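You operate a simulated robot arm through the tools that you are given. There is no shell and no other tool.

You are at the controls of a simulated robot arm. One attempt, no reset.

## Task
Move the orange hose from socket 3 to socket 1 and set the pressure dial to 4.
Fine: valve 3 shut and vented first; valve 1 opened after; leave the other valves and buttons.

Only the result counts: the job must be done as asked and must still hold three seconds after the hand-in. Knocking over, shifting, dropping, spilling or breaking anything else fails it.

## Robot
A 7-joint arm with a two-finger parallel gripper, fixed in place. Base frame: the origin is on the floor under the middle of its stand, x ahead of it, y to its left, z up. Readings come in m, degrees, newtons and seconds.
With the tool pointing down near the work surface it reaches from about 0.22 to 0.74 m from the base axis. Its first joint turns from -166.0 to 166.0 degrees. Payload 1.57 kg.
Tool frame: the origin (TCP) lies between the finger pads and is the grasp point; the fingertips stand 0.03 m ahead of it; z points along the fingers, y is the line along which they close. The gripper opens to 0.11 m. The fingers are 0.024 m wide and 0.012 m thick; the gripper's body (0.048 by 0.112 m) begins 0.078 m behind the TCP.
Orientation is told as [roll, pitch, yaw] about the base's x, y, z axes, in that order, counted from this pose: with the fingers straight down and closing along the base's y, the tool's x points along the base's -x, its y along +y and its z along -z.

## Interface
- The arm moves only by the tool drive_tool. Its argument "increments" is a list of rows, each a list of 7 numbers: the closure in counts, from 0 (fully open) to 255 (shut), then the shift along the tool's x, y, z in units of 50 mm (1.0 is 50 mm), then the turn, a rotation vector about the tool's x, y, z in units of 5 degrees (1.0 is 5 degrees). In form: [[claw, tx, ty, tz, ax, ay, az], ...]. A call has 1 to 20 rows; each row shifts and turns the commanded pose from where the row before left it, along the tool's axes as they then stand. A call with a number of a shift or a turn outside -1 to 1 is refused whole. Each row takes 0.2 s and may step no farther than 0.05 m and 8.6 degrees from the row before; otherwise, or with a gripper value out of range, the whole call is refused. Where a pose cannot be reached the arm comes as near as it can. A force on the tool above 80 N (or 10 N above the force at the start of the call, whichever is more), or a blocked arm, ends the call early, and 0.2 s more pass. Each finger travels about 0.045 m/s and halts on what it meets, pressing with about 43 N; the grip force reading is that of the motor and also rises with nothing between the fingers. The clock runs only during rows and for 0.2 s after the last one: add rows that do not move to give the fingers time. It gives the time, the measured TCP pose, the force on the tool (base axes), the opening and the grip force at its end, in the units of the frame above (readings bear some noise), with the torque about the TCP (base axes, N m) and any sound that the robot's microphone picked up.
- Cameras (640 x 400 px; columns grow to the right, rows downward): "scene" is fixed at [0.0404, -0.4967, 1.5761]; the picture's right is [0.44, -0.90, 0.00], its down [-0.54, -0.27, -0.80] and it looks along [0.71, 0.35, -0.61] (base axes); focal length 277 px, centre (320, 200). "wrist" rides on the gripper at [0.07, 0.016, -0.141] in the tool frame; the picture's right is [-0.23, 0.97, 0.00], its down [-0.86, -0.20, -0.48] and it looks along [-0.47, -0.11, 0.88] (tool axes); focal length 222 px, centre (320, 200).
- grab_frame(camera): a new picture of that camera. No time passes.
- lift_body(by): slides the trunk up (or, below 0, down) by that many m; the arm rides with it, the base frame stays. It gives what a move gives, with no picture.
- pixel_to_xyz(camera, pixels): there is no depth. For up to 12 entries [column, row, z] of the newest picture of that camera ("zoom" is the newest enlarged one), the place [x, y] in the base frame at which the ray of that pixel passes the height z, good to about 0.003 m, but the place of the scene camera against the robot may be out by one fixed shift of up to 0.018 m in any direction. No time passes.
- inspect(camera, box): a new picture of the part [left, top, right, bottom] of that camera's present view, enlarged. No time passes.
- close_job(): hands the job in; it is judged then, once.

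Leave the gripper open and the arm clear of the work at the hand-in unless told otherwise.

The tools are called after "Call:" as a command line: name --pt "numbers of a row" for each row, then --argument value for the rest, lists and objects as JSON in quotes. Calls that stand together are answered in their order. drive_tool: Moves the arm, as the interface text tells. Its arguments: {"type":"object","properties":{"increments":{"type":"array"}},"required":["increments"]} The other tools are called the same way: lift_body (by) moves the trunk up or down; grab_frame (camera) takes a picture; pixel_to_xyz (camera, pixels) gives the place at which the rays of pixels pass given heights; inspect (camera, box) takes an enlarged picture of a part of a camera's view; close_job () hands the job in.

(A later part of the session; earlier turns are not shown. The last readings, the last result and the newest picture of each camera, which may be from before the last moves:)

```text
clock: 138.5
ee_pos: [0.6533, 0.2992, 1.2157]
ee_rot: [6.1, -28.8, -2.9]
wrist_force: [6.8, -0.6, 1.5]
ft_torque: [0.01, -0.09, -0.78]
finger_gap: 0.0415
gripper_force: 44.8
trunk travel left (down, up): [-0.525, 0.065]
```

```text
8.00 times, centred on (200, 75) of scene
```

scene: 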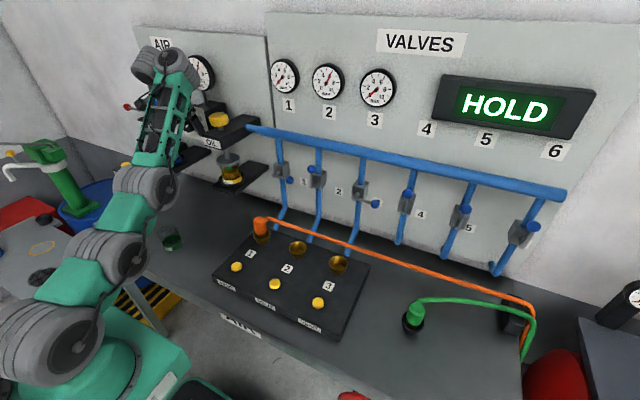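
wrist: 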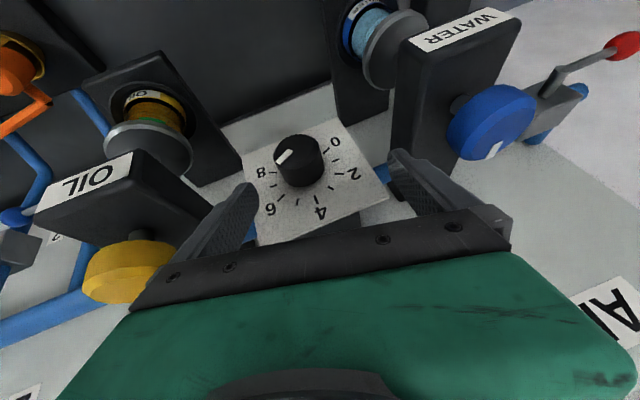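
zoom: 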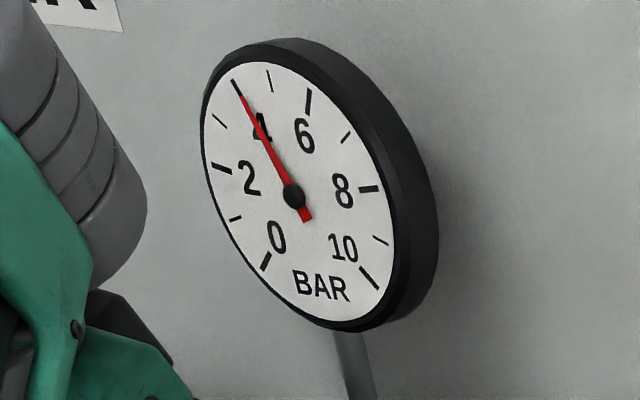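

The gauge needle now lies right on the 4 tick. I'll release the knob, back off along the tool axis, and check the mark on the dial.

Call:
drive_tool --pt "0 0 0 0 0 0 0" --pt "0 0 0 0 0 0 0" --pt "0 0 0 0 0 0 0" --pt "0 0 0 0 0 0 0" --pt "0 0 0 -0.3 0 0 0" --pt "0 0 0 -0.5 0 0 0" --pt "0 0 0 -0.6 0 0 0" --pt "0 0 0 0 0 0 0"

Call:
inspect --camera "wrist" --box '[250, 100, 390, 220]'

Call:
inspect --camera "scene" --box '[160, 50, 240, 150]'

Call:
inspect --camera "scene" --box '[170, 50, 230, 100]'

```text
clock: 140.3
ee_pos: [0.618, 0.2945, 1.2746]
ee_rot: [6.1, -28.8, -2.9]
wrist_force: [0.3, 0.1, 0.9]
ft_torque: [0.02, 0.03, -0.01]
finger_gap: 0.11
gripper_force: 0.1
trunk travel left (down, up): [-0.525, 0.065]
```

```text
3.33 times, centred on (320, 160) of wrist
```

zoom: 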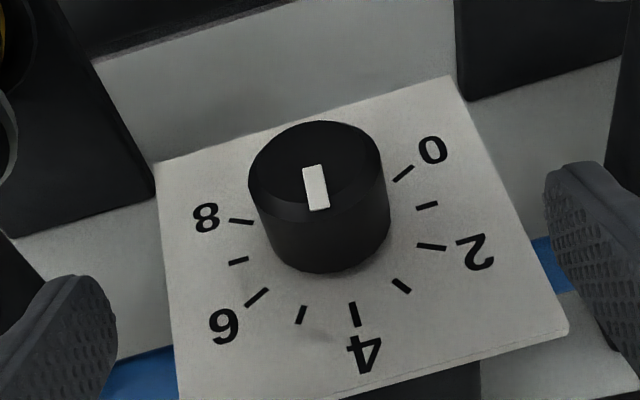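

```text
4.00 times, centred on (200, 100) of scene
```

zoom: 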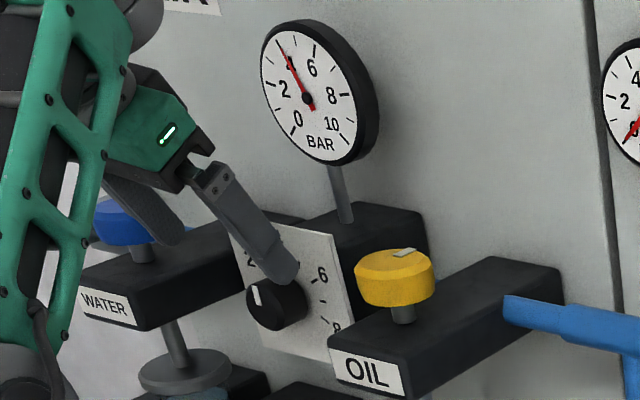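

```text
8.00 times, centred on (200, 75) of scene
```

zoom: 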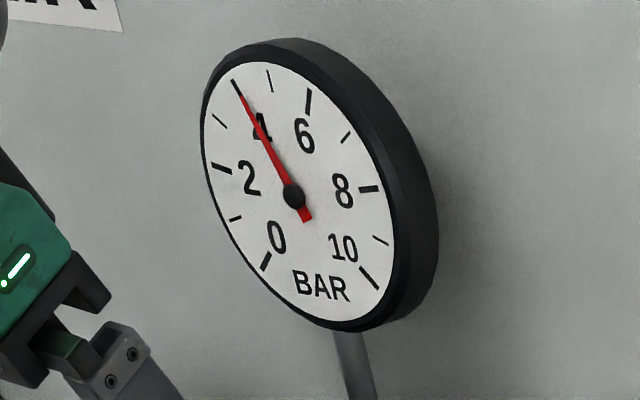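

The mark points at 4 and the AIR gauge holds at 4, so the dial is set. The last item is opening valve 1: its lever points right and must go up. I'll close the fingers and retreat from the dial, tilting a little more forward to make inward motion possible in this posture.

Call:
drive_tool --pt "255 0 0 -0.4 0 0 0" --pt "255 0 0 -0.4 0 0 0" --pt "255 0 0 0 0 -1 0" --pt "255 0 0 0 0 -1 0" --pt "255 0.25 -0.1 -0.2 0 0 0" --pt "255 0.25 -0.1 -0.2 0 0 0" --pt "255 0 0 0 0 0 0"

Call:
grab_frame --camera "scene"

```text
clock: 141.9
ee_pos: [0.5931, 0.2986, 1.3331]
ee_rot: [6.8, -38.7, -4.3]
wrist_force: [1.0, 0.6, 0.6]
ft_torque: [0.05, 0.0, -0.03]
finger_gap: 0.0005
gripper_force: 17.6
out of reach, approached as far as the arm can: row 4, 5, 6
trunk travel left (down, up): [-0.525, 0.065]
```

```text
taken
```

scene: 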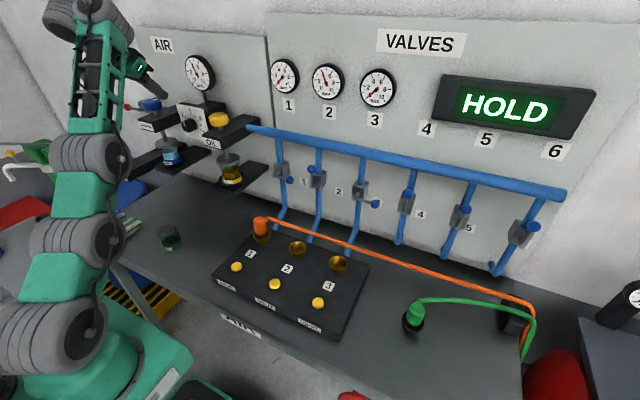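

Gauge 2 now also follows the 4-bar setting, as expected. I'll try moving right (-y) at this height, which keeps clear of the OIL knob since the tips are at z≈1.31 and x≈0.61.

Call:
drive_tool --pt "255 0 -0.5 0 0 0 0" --pt "255 0 -0.5 0 0 0 0" --pt "255 0 -0.5 0 0 0 0" --pt "255 0 0 0 0 0 0"

```text
clock: 142.9
ee_pos: [0.6178, 0.2388, 1.3485]
ee_rot: [6.8, -38.7, -4.2]
wrist_force: [0.4, -0.3, 0.0]
ft_torque: [0.01, 0.02, 0.0]
finger_gap: 0.0
gripper_force: 21.4
out of reach, approached as far as the arm can: row 1, 2, 3
trunk travel left (down, up): [-0.525, 0.065]
```

It slides along a constant radius, so the arm is fully extended. Last time I escaped this posture on the right side, where there was room below. I'll keep sliding right at this height, with the tips at z≈1.32, above the OIL knob at 1.27, in short steps.

Call:
drive_tool --pt "255 0 -0.6 0 0 0 0" --pt "255 0 -0.6 0 0 0 0" --pt "255 0 -0.6 0 0 0 0" --pt "255 0 -0.6 0 0 0 0" --pt "255 0 0 0 0 0 0"

Call:
grab_frame --camera "wrist"

```text
clock: 144.1
ee_pos: [0.6464, 0.1289, 1.3626]
ee_rot: [6.7, -38.7, -4.2]
wrist_force: [-0.4, -0.2, 0.1]
ft_torque: [0.02, -0.02, -0.02]
finger_gap: 0.0
gripper_force: 20.8
out of reach, approached as far as the arm can: row 1, 2, 3, 4
trunk travel left (down, up): [-0.525, 0.065]
```

```text
taken
```

wrist: 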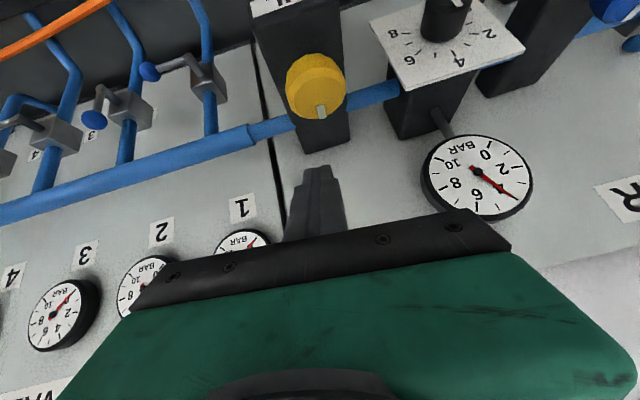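

Still clear above the OIL knob. Continuing right past it.

Call:
drive_tool --pt "255 0 -0.7 0 0 0 0" --pt "255 0 -0.7 0 0 0 0" --pt "255 0 -0.7 0 0 0 0" --pt "255 0 -0.7 0 0 0 0" --pt "255 0 -0.7 0 0 0 0" --pt "255 0 0 0 0 0 0"

Call:
grab_frame --camera "scene"

```text
clock: 145.5
ee_pos: [0.6578, -0.0439, 1.3613]
ee_rot: [6.9, -38.5, -4.2]
wrist_force: [0.0, -0.2, 0.1]
ft_torque: [0.02, -0.04, 0.02]
finger_gap: 0.0
gripper_force: 21.7
out of reach, approached as far as the arm can: row 1, 2, 3
trunk travel left (down, up): [-0.525, 0.065]
```

```text
taken
```

scene: 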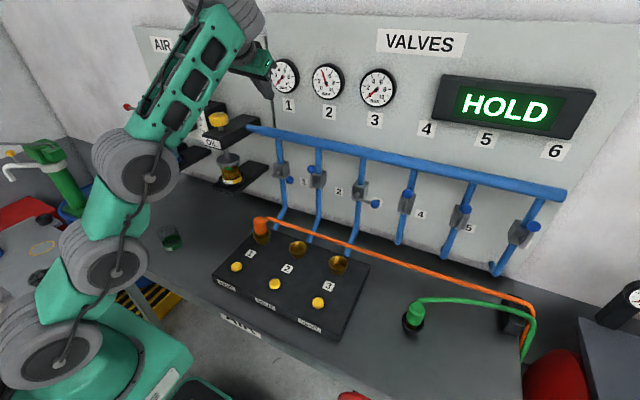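

Now at (0.658, -0.044, 1.361). I'll un-tilt to about -22° and move back in x.

Call:
drive_tool --pt "255 0 0 0 0 0.9 0" --pt "255 0 0 0 0 0.9 0" --pt "255 0 0 0 0 0.9 0" --pt "255 0.5 0 0 0 0 0" --pt "255 0.5 0 0 0 0 0" --pt "255 0 0 0 0 0 0"

Call:
grab_frame --camera "scene"

```text
clock: 146.9
ee_pos: [0.6206, -0.0596, 1.3416]
ee_rot: [6.3, -31.9, -3.3]
wrist_force: [0.3, -0.8, 0.2]
ft_torque: [-0.05, -0.03, 0.0]
finger_gap: 0.0001
gripper_force: 21.5
out of reach, approached as far as the arm can: row 2, 3, 4, 5
trunk travel left (down, up): [-0.525, 0.065]
```

```text
taken
```

scene: 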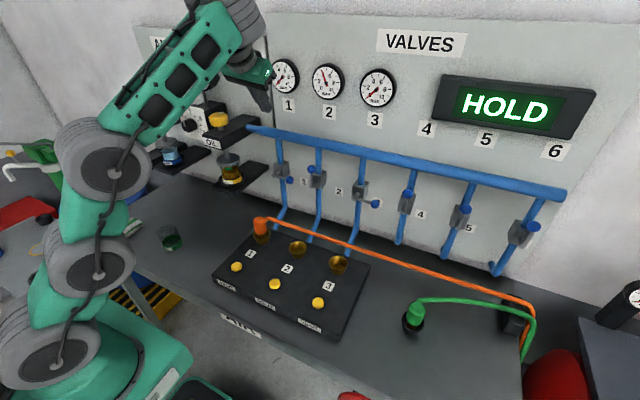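

The posture is bending properly now, with the elbow up. I'll descend 80 mm while going back 40 mm.

Call:
drive_tool --pt "255 0.51 0 0.31 0 0 0" --pt "255 0.51 0 0.31 0 0 0" --pt "255 0.51 0 0.31 0 0 0" --pt "255 0 0 0 0 0 0"

```text
clock: 147.9
ee_pos: [0.6284, -0.0633, 1.3363]
ee_rot: [6.2, -32.0, -3.1]
wrist_force: [-0.5, -0.6, 0.9]
ft_torque: [-0.03, -0.03, -0.05]
finger_gap: 0.0002
gripper_force: 21.2
out of reach, approached as far as the arm can: row 1, 2, 3
trunk travel left (down, up): [-0.525, 0.065]
```

Blocked at this tilt. I'll un-tilt another 14° first.

Call:
drive_tool --pt "255 0 0 0 0 0.9 0" --pt "255 0 0 0 0 0.9 0" --pt "255 0 0 0 0 0.9 0" --pt "255 0 0 0 0 0 0" --pt "255 0 0 0.3 0 0 0" --pt "255 0 0 0.3 0 0 0" --pt "255 0 0 0 0 0 0"

Call:
grab_frame --camera "scene"

```text
clock: 149.5
ee_pos: [0.5964, -0.0892, 1.2544]
ee_rot: [5.7, -18.7, -1.7]
wrist_force: [0.6, 0.5, -1.1]
ft_torque: [-0.03, 0.01, 0.01]
finger_gap: 0.0002
gripper_force: 21.8
out of reach, approached as far as the arm can: row 1, 2, 3, 5
trunk travel left (down, up): [-0.525, 0.065]
```

```text
taken
```

scene: 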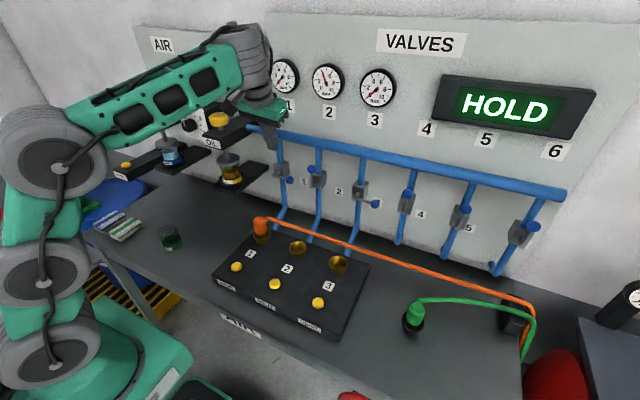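

That freed it: elbow up, at (0.596, -0.089, 1.254), pitch -19°. Now I'll lower the trunk 0.17 m so the fingers come to lever height. They stay 80 mm in front of the levers and well above the hose.

Call:
lift_body --by -0.17

Call:
grab_frame --camera "wrist"

Call:
inspect --camera "scene" --box '[210, 100, 390, 250]'

```text
clock: 151.5
ee_pos: [0.5947, -0.0891, 1.0851]
ee_rot: [5.6, -18.8, -1.6]
wrist_force: [0.1, 0.1, -0.1]
ft_torque: [-0.01, 0.0, 0.03]
finger_gap: 0.0
gripper_force: 20.8
trunk travel left (down, up): [-0.355, 0.235]
```

```text
taken
```

wrist: 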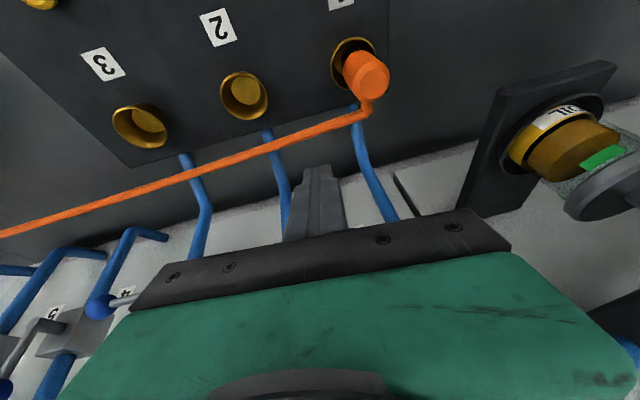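

```text
2.67 times, centred on (300, 175) of scene
```

zoom: 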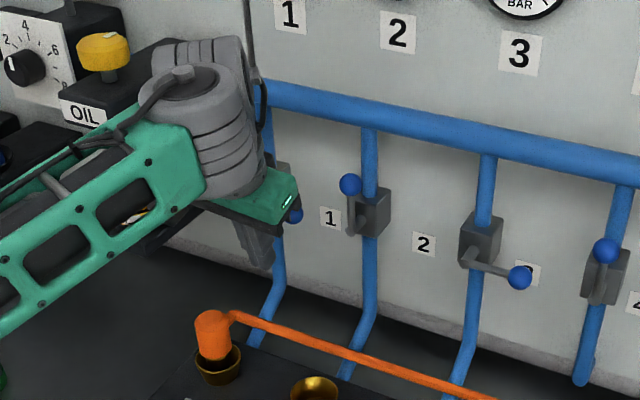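

I can see the lever area: valve 1's ball is at scene zoom (296,214), just behind the hand. I'll level the roll and tilt forward to about -32° so the fingers can get under the ball.

Call:
drive_tool --pt "255 0 0 0 0.55 -0.9 0" --pt "255 0 0 0 0.55 -0.9 0" --pt "255 0 0 0 0 -0.9 0" --pt "255 0 0 0 0 0 0"

```text
clock: 152.5
ee_pos: [0.5959, -0.0891, 1.085]
ee_rot: [0.3, -32.2, -2.3]
wrist_force: [0.4, -0.9, -0.4]
ft_torque: [-0.01, -0.03, 0.03]
finger_gap: 0.0003
gripper_force: 21.0
trunk travel left (down, up): [-0.355, 0.235]
```

No flags at pitch -32°. Now I'll move the closed fingers to in front of and below valve 1's ball, at about (0.600, -0.072, 1.045).

Call:
drive_tool --pt "255 0.185 0.177 0.355 0 0 0" --pt "255 0.185 0.177 0.355 0 0 0" --pt "255 0 0 0 0 0 0"

Call:
grab_frame --camera "wrist"

Call:
inspect --camera "scene" --box '[230, 140, 350, 230]'

```text
clock: 153.3
ee_pos: [0.5989, -0.0709, 1.0456]
ee_rot: [0.3, -32.2, -2.3]
wrist_force: [0.3, 0.0, 0.1]
ft_torque: [-0.01, 0.01, 0.01]
finger_gap: 0.0001
gripper_force: 21.3
trunk travel left (down, up): [-0.355, 0.235]
```

```text
taken
```

wrist: 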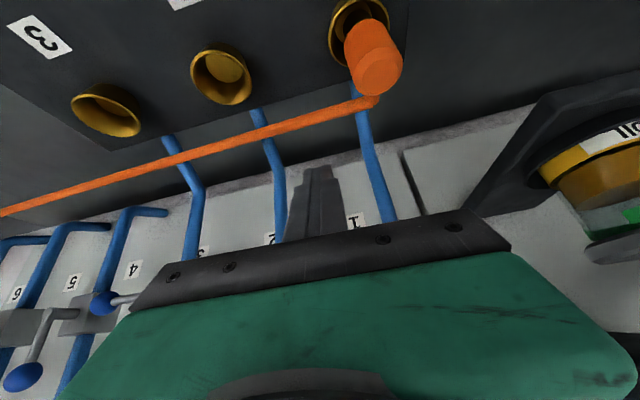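

```text
4.44 times, centred on (290, 185) of scene
```

zoom: 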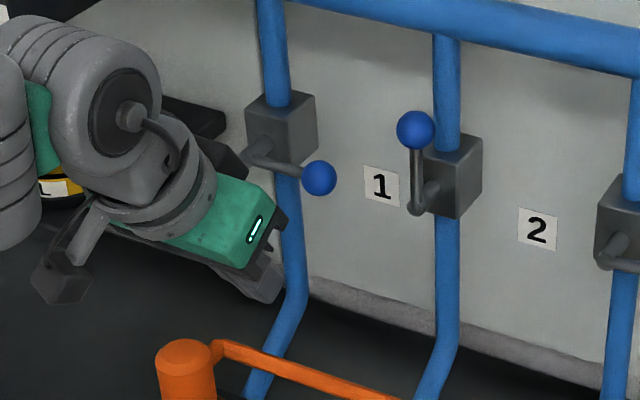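

The fingers are below and in front of the ball, which is at scene zoom (318,178). I'll move straight forward 55 mm so the finger slides under the ball.

Call:
drive_tool --pt "255 -0.31 0.0 0.195 0 0 0" --pt "255 -0.31 0.0 0.195 0 0 0" --pt "255 -0.31 0.0 0.195 0 0 0" --pt "255 0 0 0 0 0 0"

Call:
inspect --camera "scene" --box '[230, 140, 350, 230]'

Call:
grab_frame --camera "wrist"

```text
clock: 154.3
ee_pos: [0.655, -0.0735, 1.0459]
ee_rot: [0.3, -32.2, -2.2]
wrist_force: [0.8, 0.7, 0.3]
ft_torque: [0.03, -0.01, -0.01]
finger_gap: 0.0
gripper_force: 21.5
trunk travel left (down, up): [-0.355, 0.235]
```

```text
4.44 times, centred on (290, 185) of scene
```

zoom: 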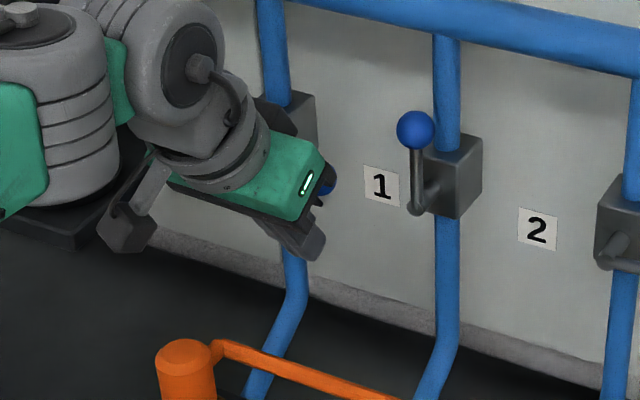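

```text
taken
```

wrist: 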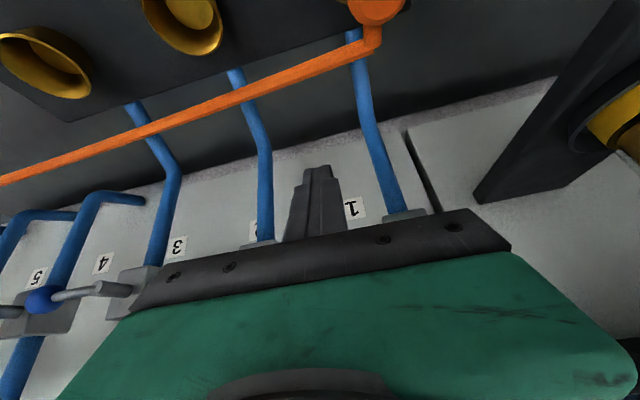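

Under the ball now, no contact yet. I'll raise the finger 40 mm in small rows to begin lifting the ball.

Call:
drive_tool --pt "255 -0.107 0.0 -0.169 0 0 0" --pt "255 -0.107 0.0 -0.169 0 0 0" --pt "255 -0.107 0.0 -0.169 0 0 0" --pt "255 -0.107 0.0 -0.169 0 0 0" --pt "255 0 0 0 0 0 0"

Call:
inspect --camera "scene" --box '[230, 120, 350, 210]'

Call:
inspect --camera "wrist" --box '[220, 120, 440, 260]'

```text
clock: 155.5
ee_pos: [0.6539, -0.0729, 1.0845]
ee_rot: [0.3, -32.1, -2.2]
wrist_force: [-2.6, 0.3, -2.8]
ft_torque: [-0.04, 0.14, -0.01]
finger_gap: 0.0
gripper_force: 21.7
trunk travel left (down, up): [-0.355, 0.235]
```

```text
4.44 times, centred on (290, 165) of scene
```

zoom: 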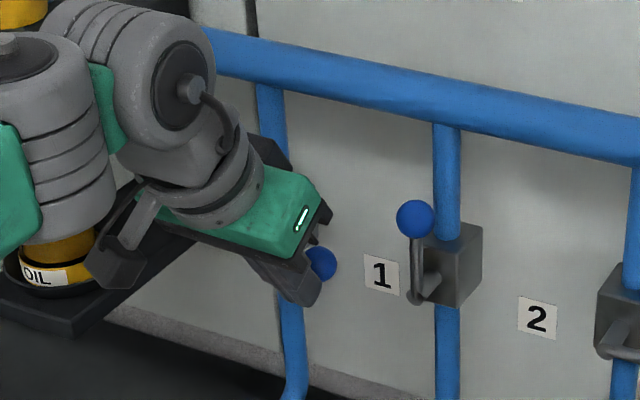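

```text
2.86 times, centred on (330, 190) of wrist
```

zoom: 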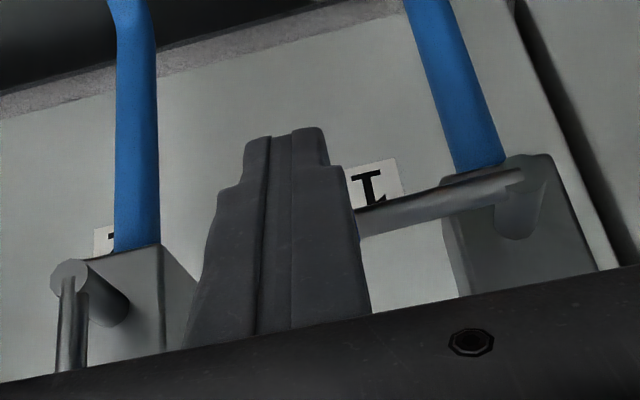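

Light contact of about 4 N. I'll continue up along the arc: 26 mm more, then check.

Call:
drive_tool --pt "255 -0.07 0.0 -0.11 0 0 0" --pt "255 -0.07 0.0 -0.11 0 0 0" --pt "255 -0.07 0.0 -0.11 0 0 0" --pt "255 -0.07 0.0 -0.11 0 0 0" --pt "255 0 0 0 0 0 0"

Call:
inspect --camera "scene" --box '[230, 120, 350, 210]'

Call:
inspect --camera "wrist" --box '[220, 120, 440, 260]'

```text
clock: 156.7
ee_pos: [0.6552, -0.0731, 1.112]
ee_rot: [0.3, -32.2, -2.3]
wrist_force: [-1.0, 1.6, 0.3]
ft_torque: [0.02, 0.04, 0.06]
finger_gap: 0.0001
gripper_force: 20.9
trunk travel left (down, up): [-0.355, 0.235]
```

```text
4.44 times, centred on (290, 165) of scene
```

zoom: 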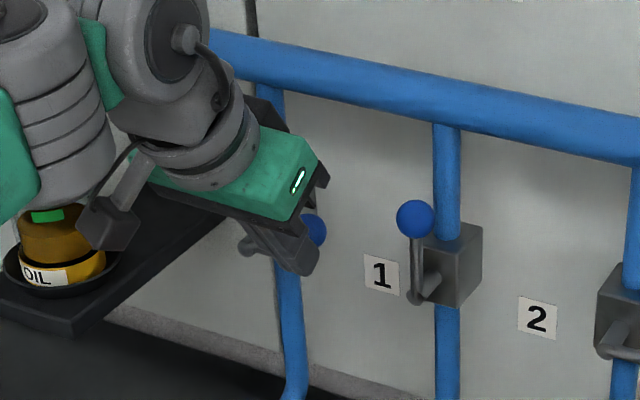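

```text
2.86 times, centred on (330, 190) of wrist
```

zoom: 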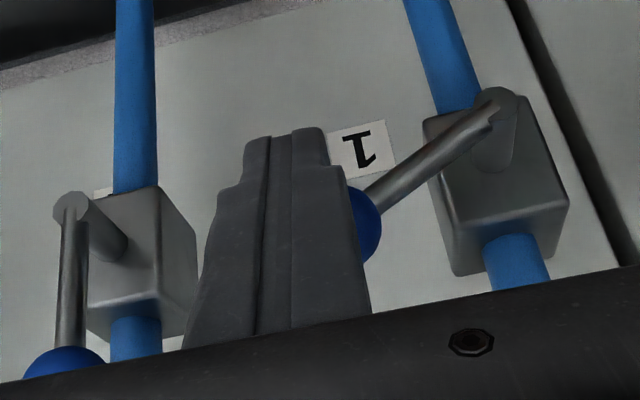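

The lever is swinging up, with the ball visible beside the finger. I'll continue along the arc, up and now toward +y.

Call:
drive_tool --pt "255 -0.151 0.092 -0.153 0 0 0" --pt "255 -0.151 0.092 -0.153 0 0 0" --pt "255 -0.095 0.132 -0.047 0 0 0" --pt "255 -0.095 0.132 -0.047 0 0 0" --pt "255 0 0 0 0 0 0"

Call:
inspect --camera "scene" --box '[230, 120, 350, 210]'

Call:
inspect --camera "wrist" --box '[220, 120, 440, 260]'

```text
clock: 157.9
ee_pos: [0.6566, -0.0505, 1.1416]
ee_rot: [0.2, -31.3, -2.2]
wrist_force: [-65.8, 12.2, -20.0]
ft_torque: [0.02, 1.77, 0.9]
finger_gap: 0.0
gripper_force: 21.2
trunk travel left (down, up): [-0.355, 0.235]
```

```text
4.44 times, centred on (290, 165) of scene
```

zoom: 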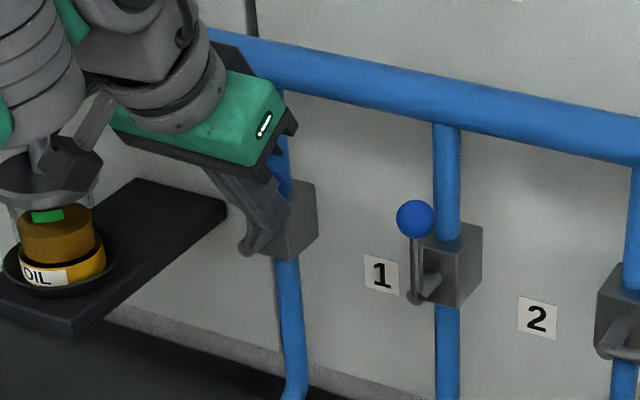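

```text
2.86 times, centred on (330, 190) of wrist
```

zoom: 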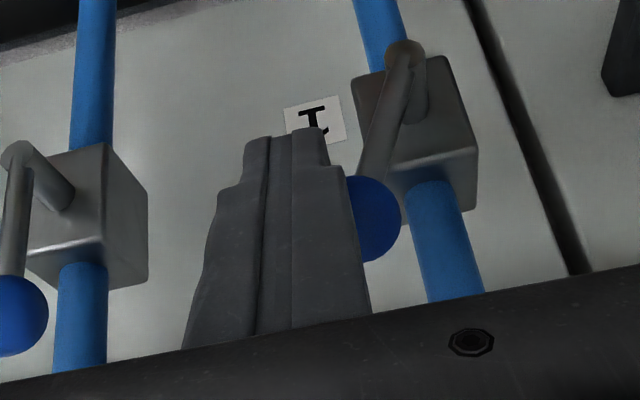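

The lever is about 75% up, but the finger is pressing forward on the ball with 66 N, because I added too much +x. I'll back off 10 mm in x to relieve it.

Call:
drive_tool --pt "255 0.17 0.0 -0.107 0 0 0" --pt "255 0 0 0 0 0 0"

Call:
inspect --camera "wrist" --box '[220, 120, 440, 260]'

```text
clock: 158.5
ee_pos: [0.6569, -0.0525, 1.1445]
ee_rot: [0.3, -32.5, -2.4]
wrist_force: [-0.3, 0.0, -0.1]
ft_torque: [-0.02, 0.0, -0.01]
finger_gap: 0.0002
gripper_force: 21.2
trunk travel left (down, up): [-0.355, 0.235]
```

```text
2.86 times, centred on (330, 190) of wrist
```

zoom: 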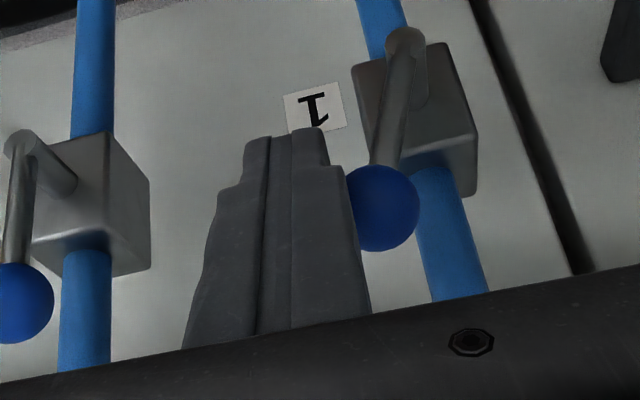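

Force is zero and the lever is nearly upright. To finish I'll step 6 mm toward -y, advance 12 mm along the tool so the finger overlaps the ball's side, then push +y gently.

Call:
drive_tool --pt "255 0 -0.12 0 0 0 0" --pt "255 0 0 0.12 0 0 0" --pt "255 0 0 0.12 0 0 0" --pt "255 0 0.12 0 0 0 0" --pt "255 0 0.1 0 0 0 0" --pt "255 0 0.1 0 0 0 0" --pt "255 0 0 0 0 0 0"

Call:
inspect --camera "wrist" --box '[220, 120, 440, 260]'

Call:
inspect --camera "scene" --box '[230, 120, 350, 210]'

```text
clock: 160.1
ee_pos: [0.6628, -0.0404, 1.1322]
ee_rot: [0.3, -32.2, -2.3]
wrist_force: [-1.3, 0.3, 0.1]
ft_torque: [0.0, -0.03, 0.01]
finger_gap: 0.0
gripper_force: 21.2
trunk travel left (down, up): [-0.355, 0.235]
```

```text
2.86 times, centred on (330, 190) of wrist
```

zoom: 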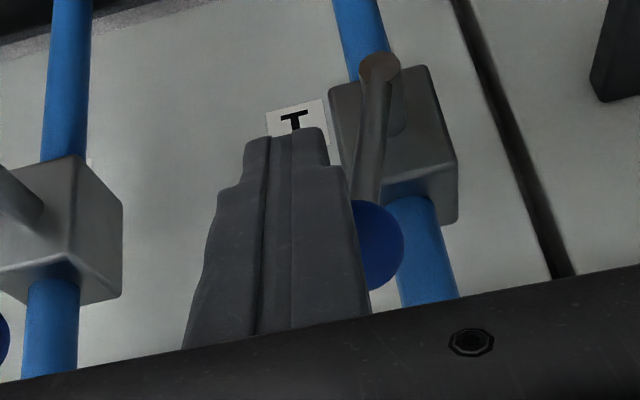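

```text
4.44 times, centred on (290, 165) of scene
```

zoom: 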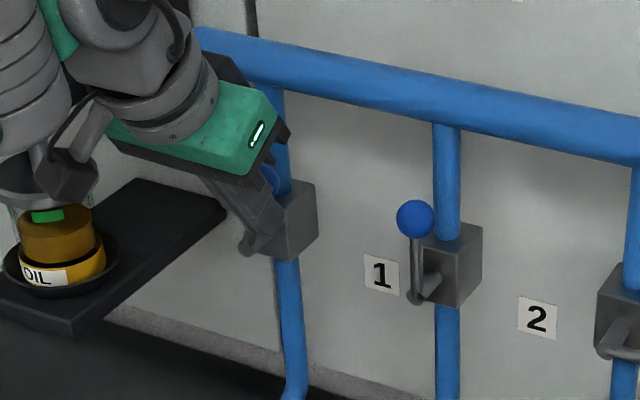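

The finger is beside the ball. I'll push +y another 8 mm in small rows.

Call:
drive_tool --pt "255 0 0.06 0 0 0 0" --pt "255 0 0.06 0 0 0 0" --pt "255 0 0.06 0 0 0 0" --pt "255 0 0 0 0 0 0"

Call:
inspect --camera "wrist" --box '[220, 120, 440, 260]'

Call:
inspect --camera "scene" --box '[250, 50, 350, 110]'

```text
clock: 161.1
ee_pos: [0.6627, -0.0324, 1.1317]
ee_rot: [0.2, -32.3, -2.2]
wrist_force: [-0.9, -0.6, 0.8]
ft_torque: [0.02, -0.02, -0.03]
finger_gap: 0.0
gripper_force: 21.0
trunk travel left (down, up): [-0.355, 0.235]
```

```text
2.86 times, centred on (330, 190) of wrist
```

zoom: 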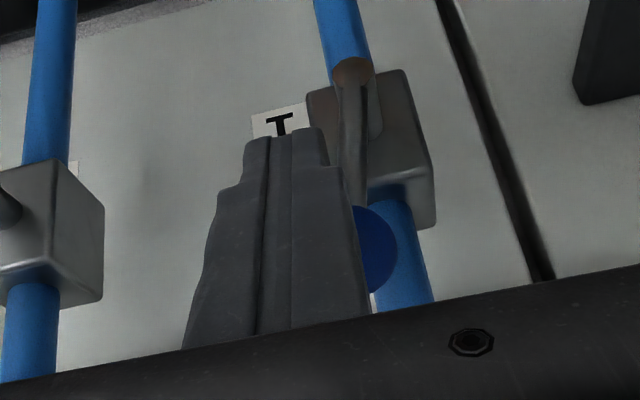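

```text
6.40 times, centred on (300, 80) of scene
```

zoom: 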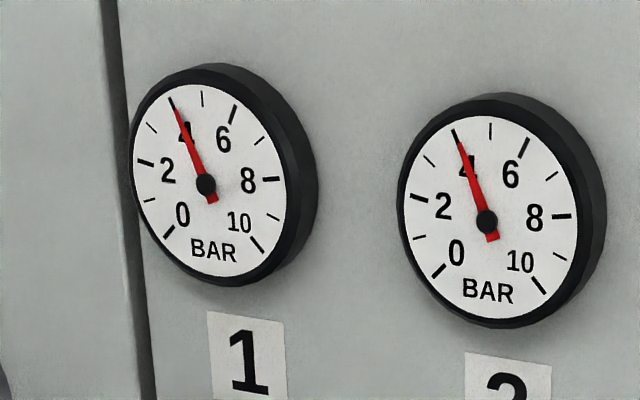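

Gauge 1 has risen to 4 bar, so valve 1 is open with no hiss or drop. I'll step away, 10 mm toward -y and then back and up, and compare the lever with valve 2's open lever.

Call:
drive_tool --pt "255 0 -0.2 0 0 0 0" --pt "255 0 0 -0.5 0 0 0" --pt "255 0 0 -0.6 0 0 0" --pt "255 0.4 -0.3 -0.4 0 0 0" --pt "255 0 0 0 0 0 0"

Call:
grab_frame --camera "scene"

Call:
grab_frame --camera "wrist"

Call:
inspect --camera "scene" --box '[250, 130, 390, 230]'

```text
clock: 162.3
ee_pos: [0.6046, -0.0555, 1.1849]
ee_rot: [0.3, -32.2, -2.4]
wrist_force: [0.2, 0.5, 0.2]
ft_torque: [0.0, -0.04, 0.05]
finger_gap: 0.0001
gripper_force: 20.9
trunk travel left (down, up): [-0.355, 0.235]
```

```text
taken
```

scene: 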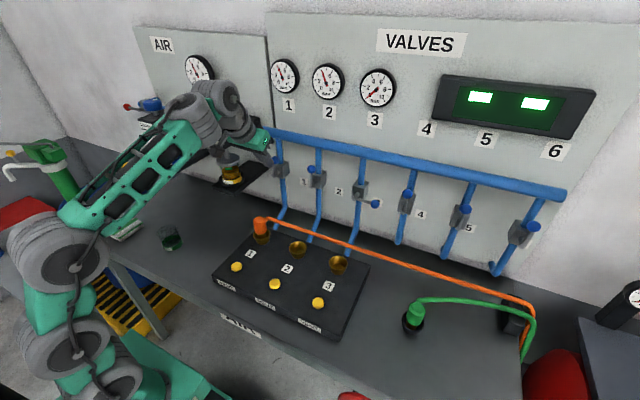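

```text
taken
```

wrist: 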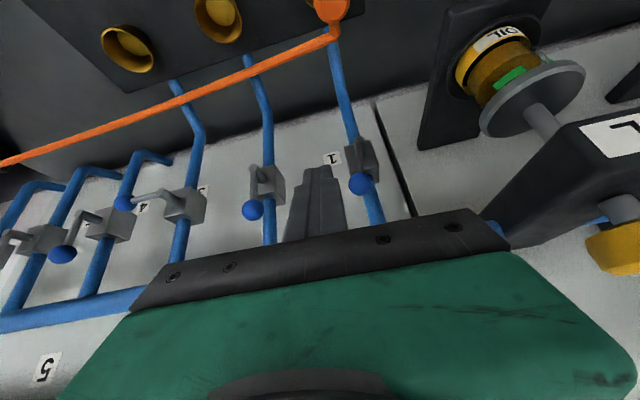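

```text
4.00 times, centred on (320, 180) of scene
```

zoom: 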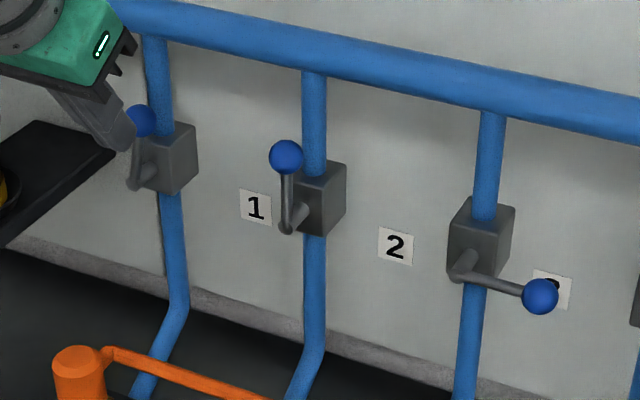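

Gauge 1 shows 4 bar. The display shows the bars again, as it did while I turned valve 3. The hand partly hides lever 1, so I'll retreat further to check its angle against valve 2.

Call:
drive_tool --pt "255 0.5 -0.3 -0.2 0 0 0" --pt "255 0.5 -0.3 -0.2 0 0 0" --pt "255 0.5 -0.3 -0.2 0 0 0" --pt "255 0 0 0 0 0 0"

Call:
inspect --camera "scene" --box '[250, 130, 350, 210]'

Call:
grab_frame --camera "scene"

Call:
grab_frame --camera "wrist"

```text
clock: 163.3
ee_pos: [0.5236, -0.098, 1.1698]
ee_rot: [0.3, -32.2, -2.2]
wrist_force: [0.2, 0.7, 0.2]
ft_torque: [0.02, -0.03, -0.03]
finger_gap: 0.0
gripper_force: 21.5
trunk travel left (down, up): [-0.355, 0.235]
```

```text
5.00 times, centred on (300, 170) of scene
```

zoom: 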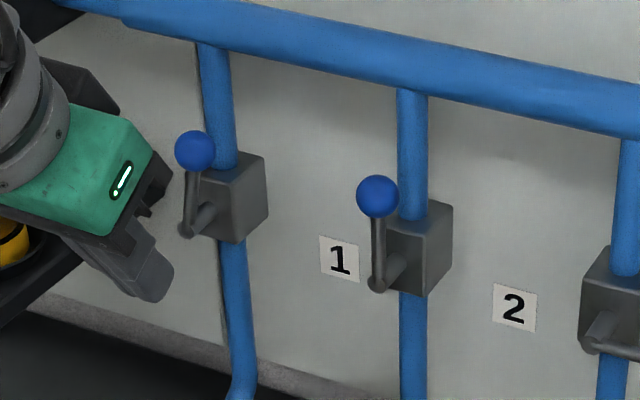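

```text
taken
```

scene: 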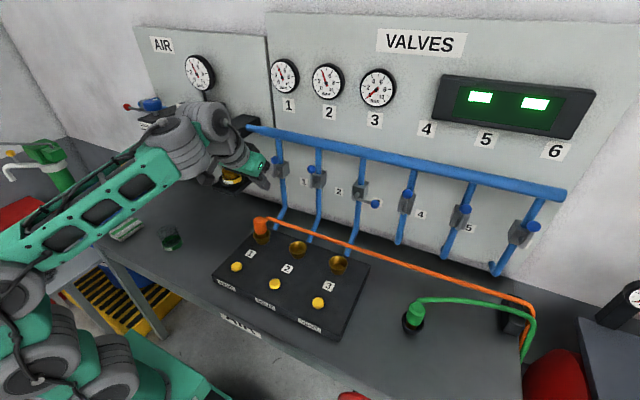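

```text
taken
```

wrist: 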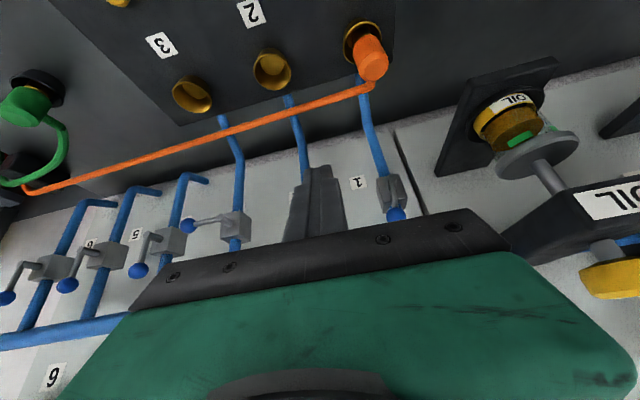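

Measured in the scene view, valve 2's open lever is vertical, but lever 1 is still tilted about 10–12° to the right. The line is already at 4 bar, but I want it fully open. I'll go back to the ball's right side and push it further.

Call:
drive_tool --pt "255 -0.64 0.343 0.233 0 0 0" --pt "255 -0.64 0.343 0.233 0 0 0" --pt "255 -0.64 0.343 0.233 0 0 0" --pt "255 0 0 0 0 0 0" --pt "255 0 0 0.467 0 0 0" --pt "255 0 0 0.467 0 0 0" --pt "255 0 0 0.467 0 0 0" --pt "255 0 0 0 0 0 0"

Call:
inspect --camera "wrist" --box '[220, 120, 440, 260]'

```text
clock: 165.1
ee_pos: [0.6627, -0.0507, 1.1327]
ee_rot: [0.4, -32.1, -2.2]
wrist_force: [-0.4, 0.3, -0.8]
ft_torque: [0.01, 0.02, -0.01]
finger_gap: 0.0001
gripper_force: 21.0
trunk travel left (down, up): [-0.355, 0.235]
```

```text
2.86 times, centred on (330, 190) of wrist
```

zoom: 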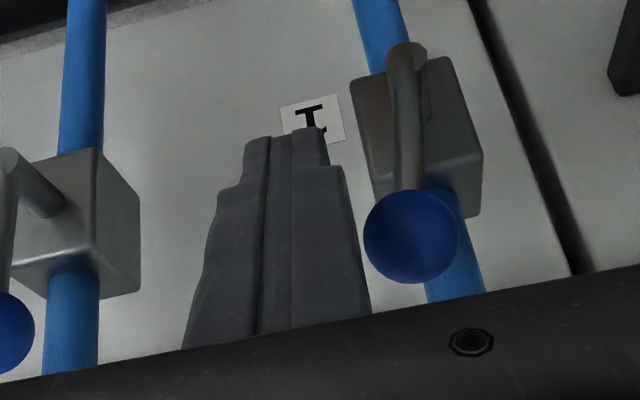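

The finger is clear on the ball's right side. I'll push +y 20 mm in small rows, and then look before backing away.

Call:
drive_tool --pt "255 0 0.1 0 0 0 0" --pt "255 0 0.1 0 0 0 0" --pt "255 0 0.08 0 0 0 0" --pt "255 0 0.08 0 0 0 0" --pt "255 0 0.06 0 0 0 0" --pt "255 0 0 0 0 0 0"

Call:
inspect --camera "wrist" --box '[220, 120, 440, 260]'

Call:
inspect --camera "scene" --box '[250, 130, 350, 210]'

```text
clock: 166.5
ee_pos: [0.6642, -0.0295, 1.1309]
ee_rot: [0.3, -32.3, -2.3]
wrist_force: [0.2, 0.1, 0.1]
ft_torque: [0.01, -0.02, 0.0]
finger_gap: 0.0
gripper_force: 21.1
trunk travel left (down, up): [-0.355, 0.235]
```

```text
2.86 times, centred on (330, 190) of wrist
```

zoom: 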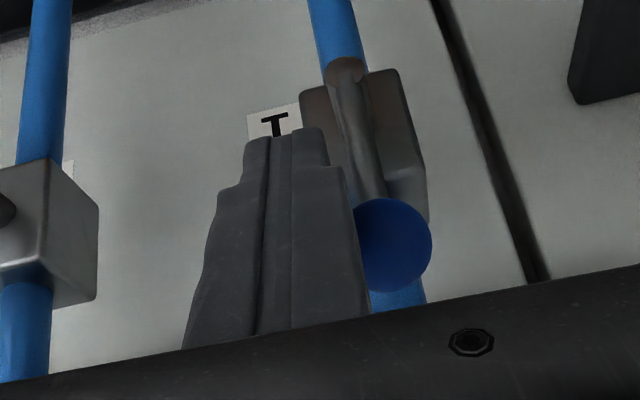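

```text
5.00 times, centred on (300, 170) of scene
```

zoom: 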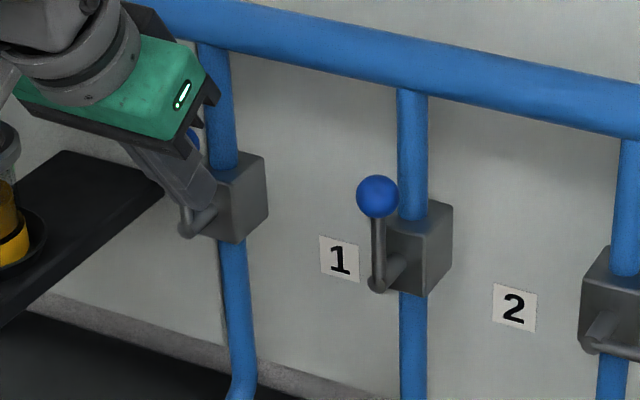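

The rod is now parallel to its pipe in the wrist view, just as valve 2's is. I'll ease the finger 15 mm away to -y and check that the lever stays.

Call:
drive_tool --pt "255 0 -0.15 0 0 0 0" --pt "255 0 -0.15 0 0 0 0" --pt "255 0 0 0 0 0 0" --pt "255 0 0 0 0 0 0"

Call:
inspect --camera "wrist" --box '[220, 120, 440, 260]'

```text
clock: 167.5
ee_pos: [0.6626, -0.0463, 1.1316]
ee_rot: [0.3, -32.1, -2.4]
wrist_force: [-0.7, -0.3, -0.8]
ft_torque: [-0.02, 0.01, -0.03]
finger_gap: 0.0002
gripper_force: 21.2
trunk travel left (down, up): [-0.355, 0.235]
```

```text
2.86 times, centred on (330, 190) of wrist
```

zoom: 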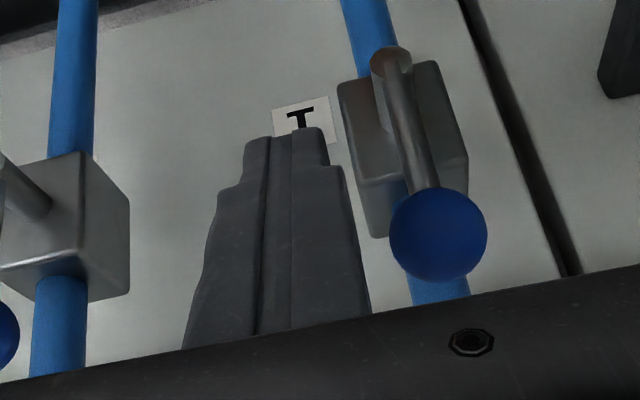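

The lever stays upright. I'll retreat along the tool axis and then back, and check all gauges, levers, plug and dial from the scene.

Call:
drive_tool --pt "255 0 -0.1 -0.5 0 0 0" --pt "255 0 0 -0.6 0 0 0" --pt "255 0.5 -0.3 -0.3 0 0 0" --pt "255 0.6 -0.3 -0.2 0 0 0" --pt "255 0.6 -0.3 -0.2 0 0 0" --pt "0 0 0 0 0 0 0" --pt "0 0 0 0 0 0 0" --pt "0 0 0 0 0 0 0" --pt "0 0 0 0 0 0 0" --pt "0 0 0 0 0 0 0"

Call:
grab_frame --camera "scene"

Call:
inspect --camera "scene" --box '[250, 130, 350, 210]'

Call:
inspect --camera "scene" --box '[260, 40, 440, 130]'

```text
clock: 169.7
ee_pos: [0.5419, -0.0918, 1.1633]
ee_rot: [0.3, -32.2, -2.2]
wrist_force: [0.9, -0.7, 0.1]
ft_torque: [0.02, -0.01, -0.04]
finger_gap: 0.104
gripper_force: 0.1
trunk travel left (down, up): [-0.355, 0.235]
```

```text
taken
```

scene: 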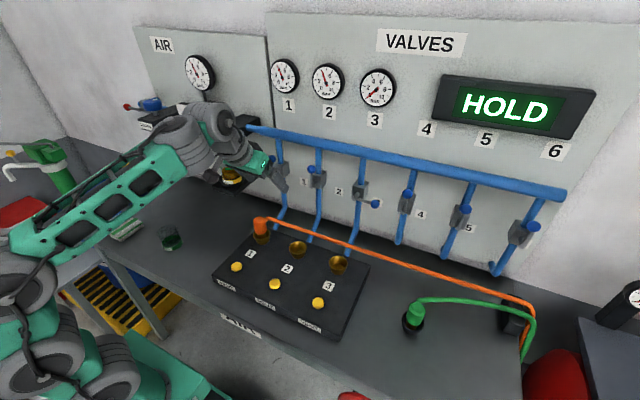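

```text
5.00 times, centred on (300, 170) of scene
```

zoom: 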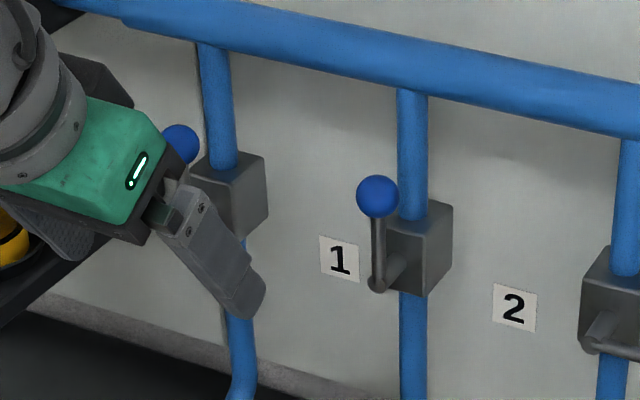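

```text
3.56 times, centred on (350, 85) of scene
```

zoom: 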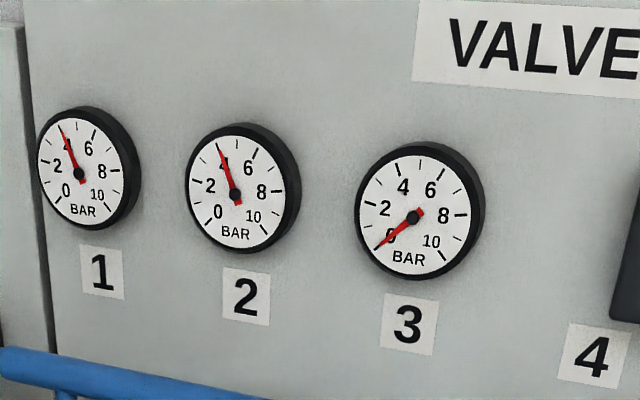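

Lever 1 is now vertical. Gauges 1 and 2 read 4 bar, gauge 3 reads 0, and the fingers are open. I'll move the arm back and up, clear of the work, and do a final check of everything.

Call:
drive_tool --pt "0 0.29 0 -0.4 0 0 0" --pt "0 0.29 0 -0.4 0 0 0" --pt "0 0.29 0 -0.4 0 0.5 0" --pt "0 0.29 0 -0.4 0 0.5 0" --pt "0 0 0 0 0 0 0"

Call:
grab_frame --camera "scene"

Call:
inspect --camera "scene" --box '[210, 200, 400, 345]'

Call:
inspect --camera "scene" --box '[240, 120, 400, 220]'

Call:
inspect --camera "scene" --box '[130, 40, 250, 150]'

Call:
grab_frame --camera "wrist"

```text
clock: 170.9
ee_pos: [0.4508, -0.0879, 1.197]
ee_rot: [0.3, -27.2, -2.3]
wrist_force: [0.4, -0.6, 0.0]
ft_torque: [-0.04, -0.01, 0.0]
finger_gap: 0.11
gripper_force: 0.1
out of reach, approached as far as the arm can: row 4
trunk travel left (down, up): [-0.355, 0.235]
```

```text
taken
```

scene: 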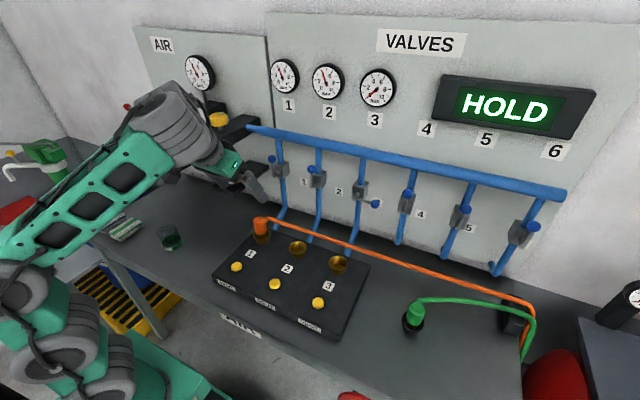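

```text
2.76 times, centred on (305, 272) of scene
```

zoom: 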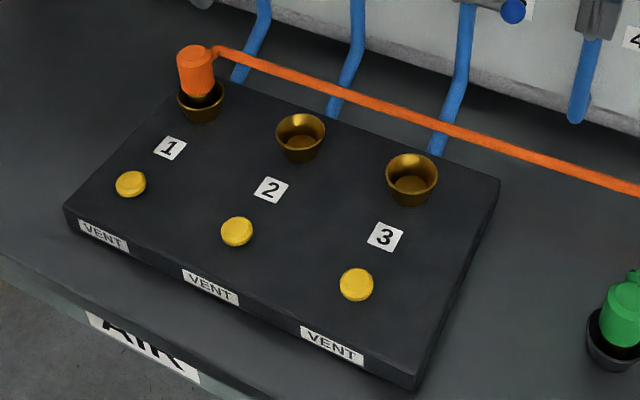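

```text
4.00 times, centred on (320, 170) of scene
```

zoom: 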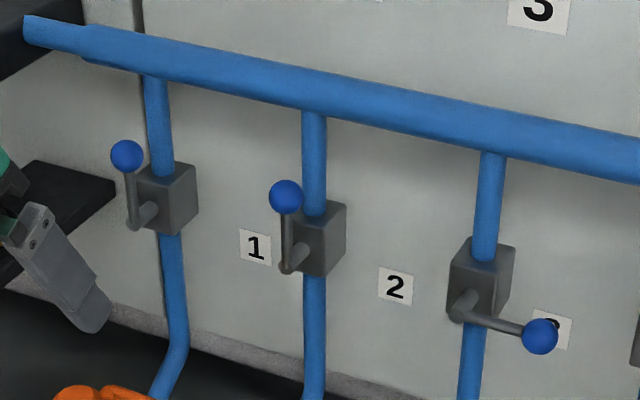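

```text
3.64 times, centred on (190, 95) of scene
```

zoom: 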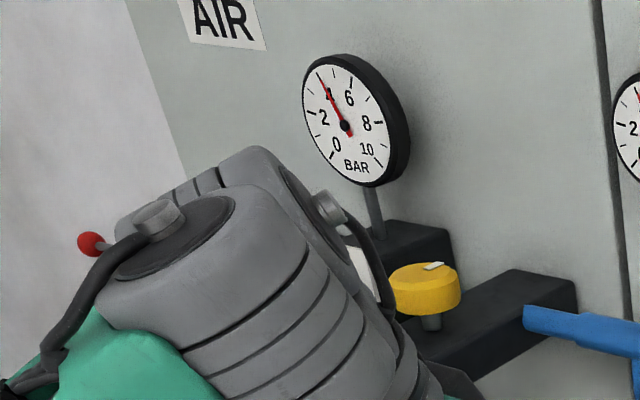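

```text
taken
```

wrist: 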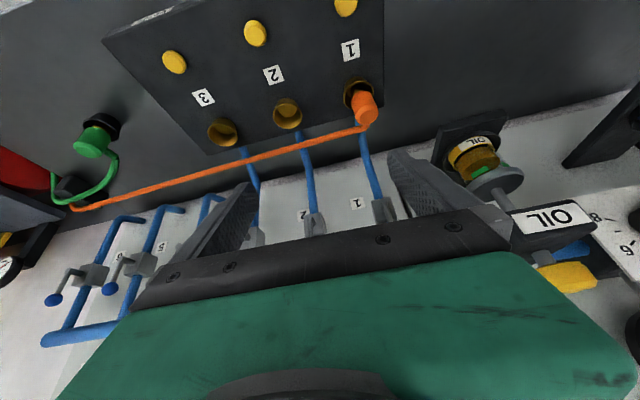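

Levers 1 and 2 are vertical and lever 3 is crosswise. The buttons look untouched, the AIR gauge is at 4 and the plug is in socket 1. I'll make one last close comparison of the plug's seating with the line under pressure.

Call:
inspect --camera "scene" --box '[240, 205, 288, 245]'

Call:
inspect --camera "wrist" --box '[310, 60, 410, 150]'

Call:
inspect --camera "scene" --box '[314, 245, 362, 285]'

```text
10.00 times, centred on (264, 225) of scene
```

zoom: 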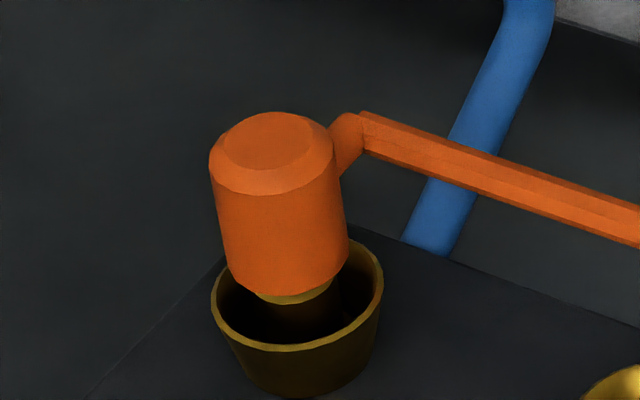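

```text
4.44 times, centred on (360, 105) of wrist
```

zoom: 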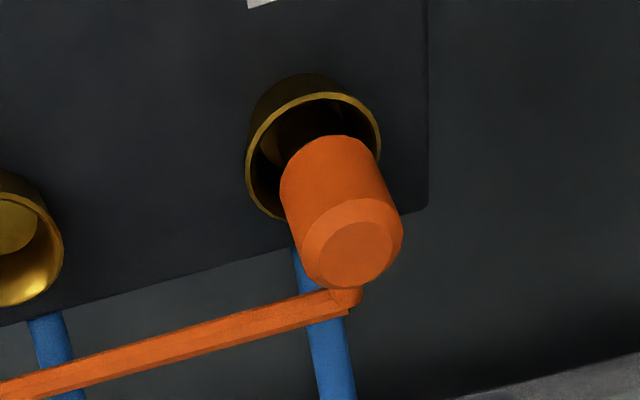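

```text
10.00 times, centred on (338, 265) of scene
```

zoom: 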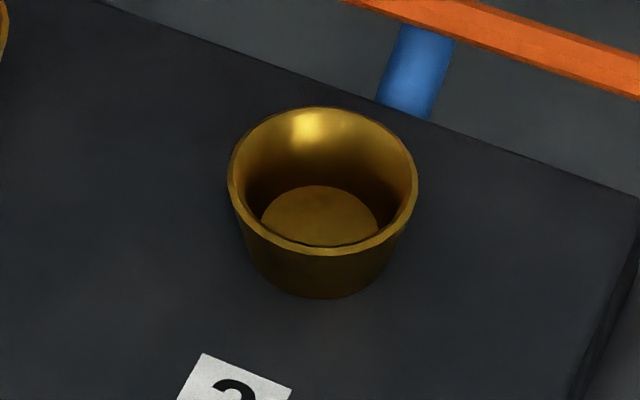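

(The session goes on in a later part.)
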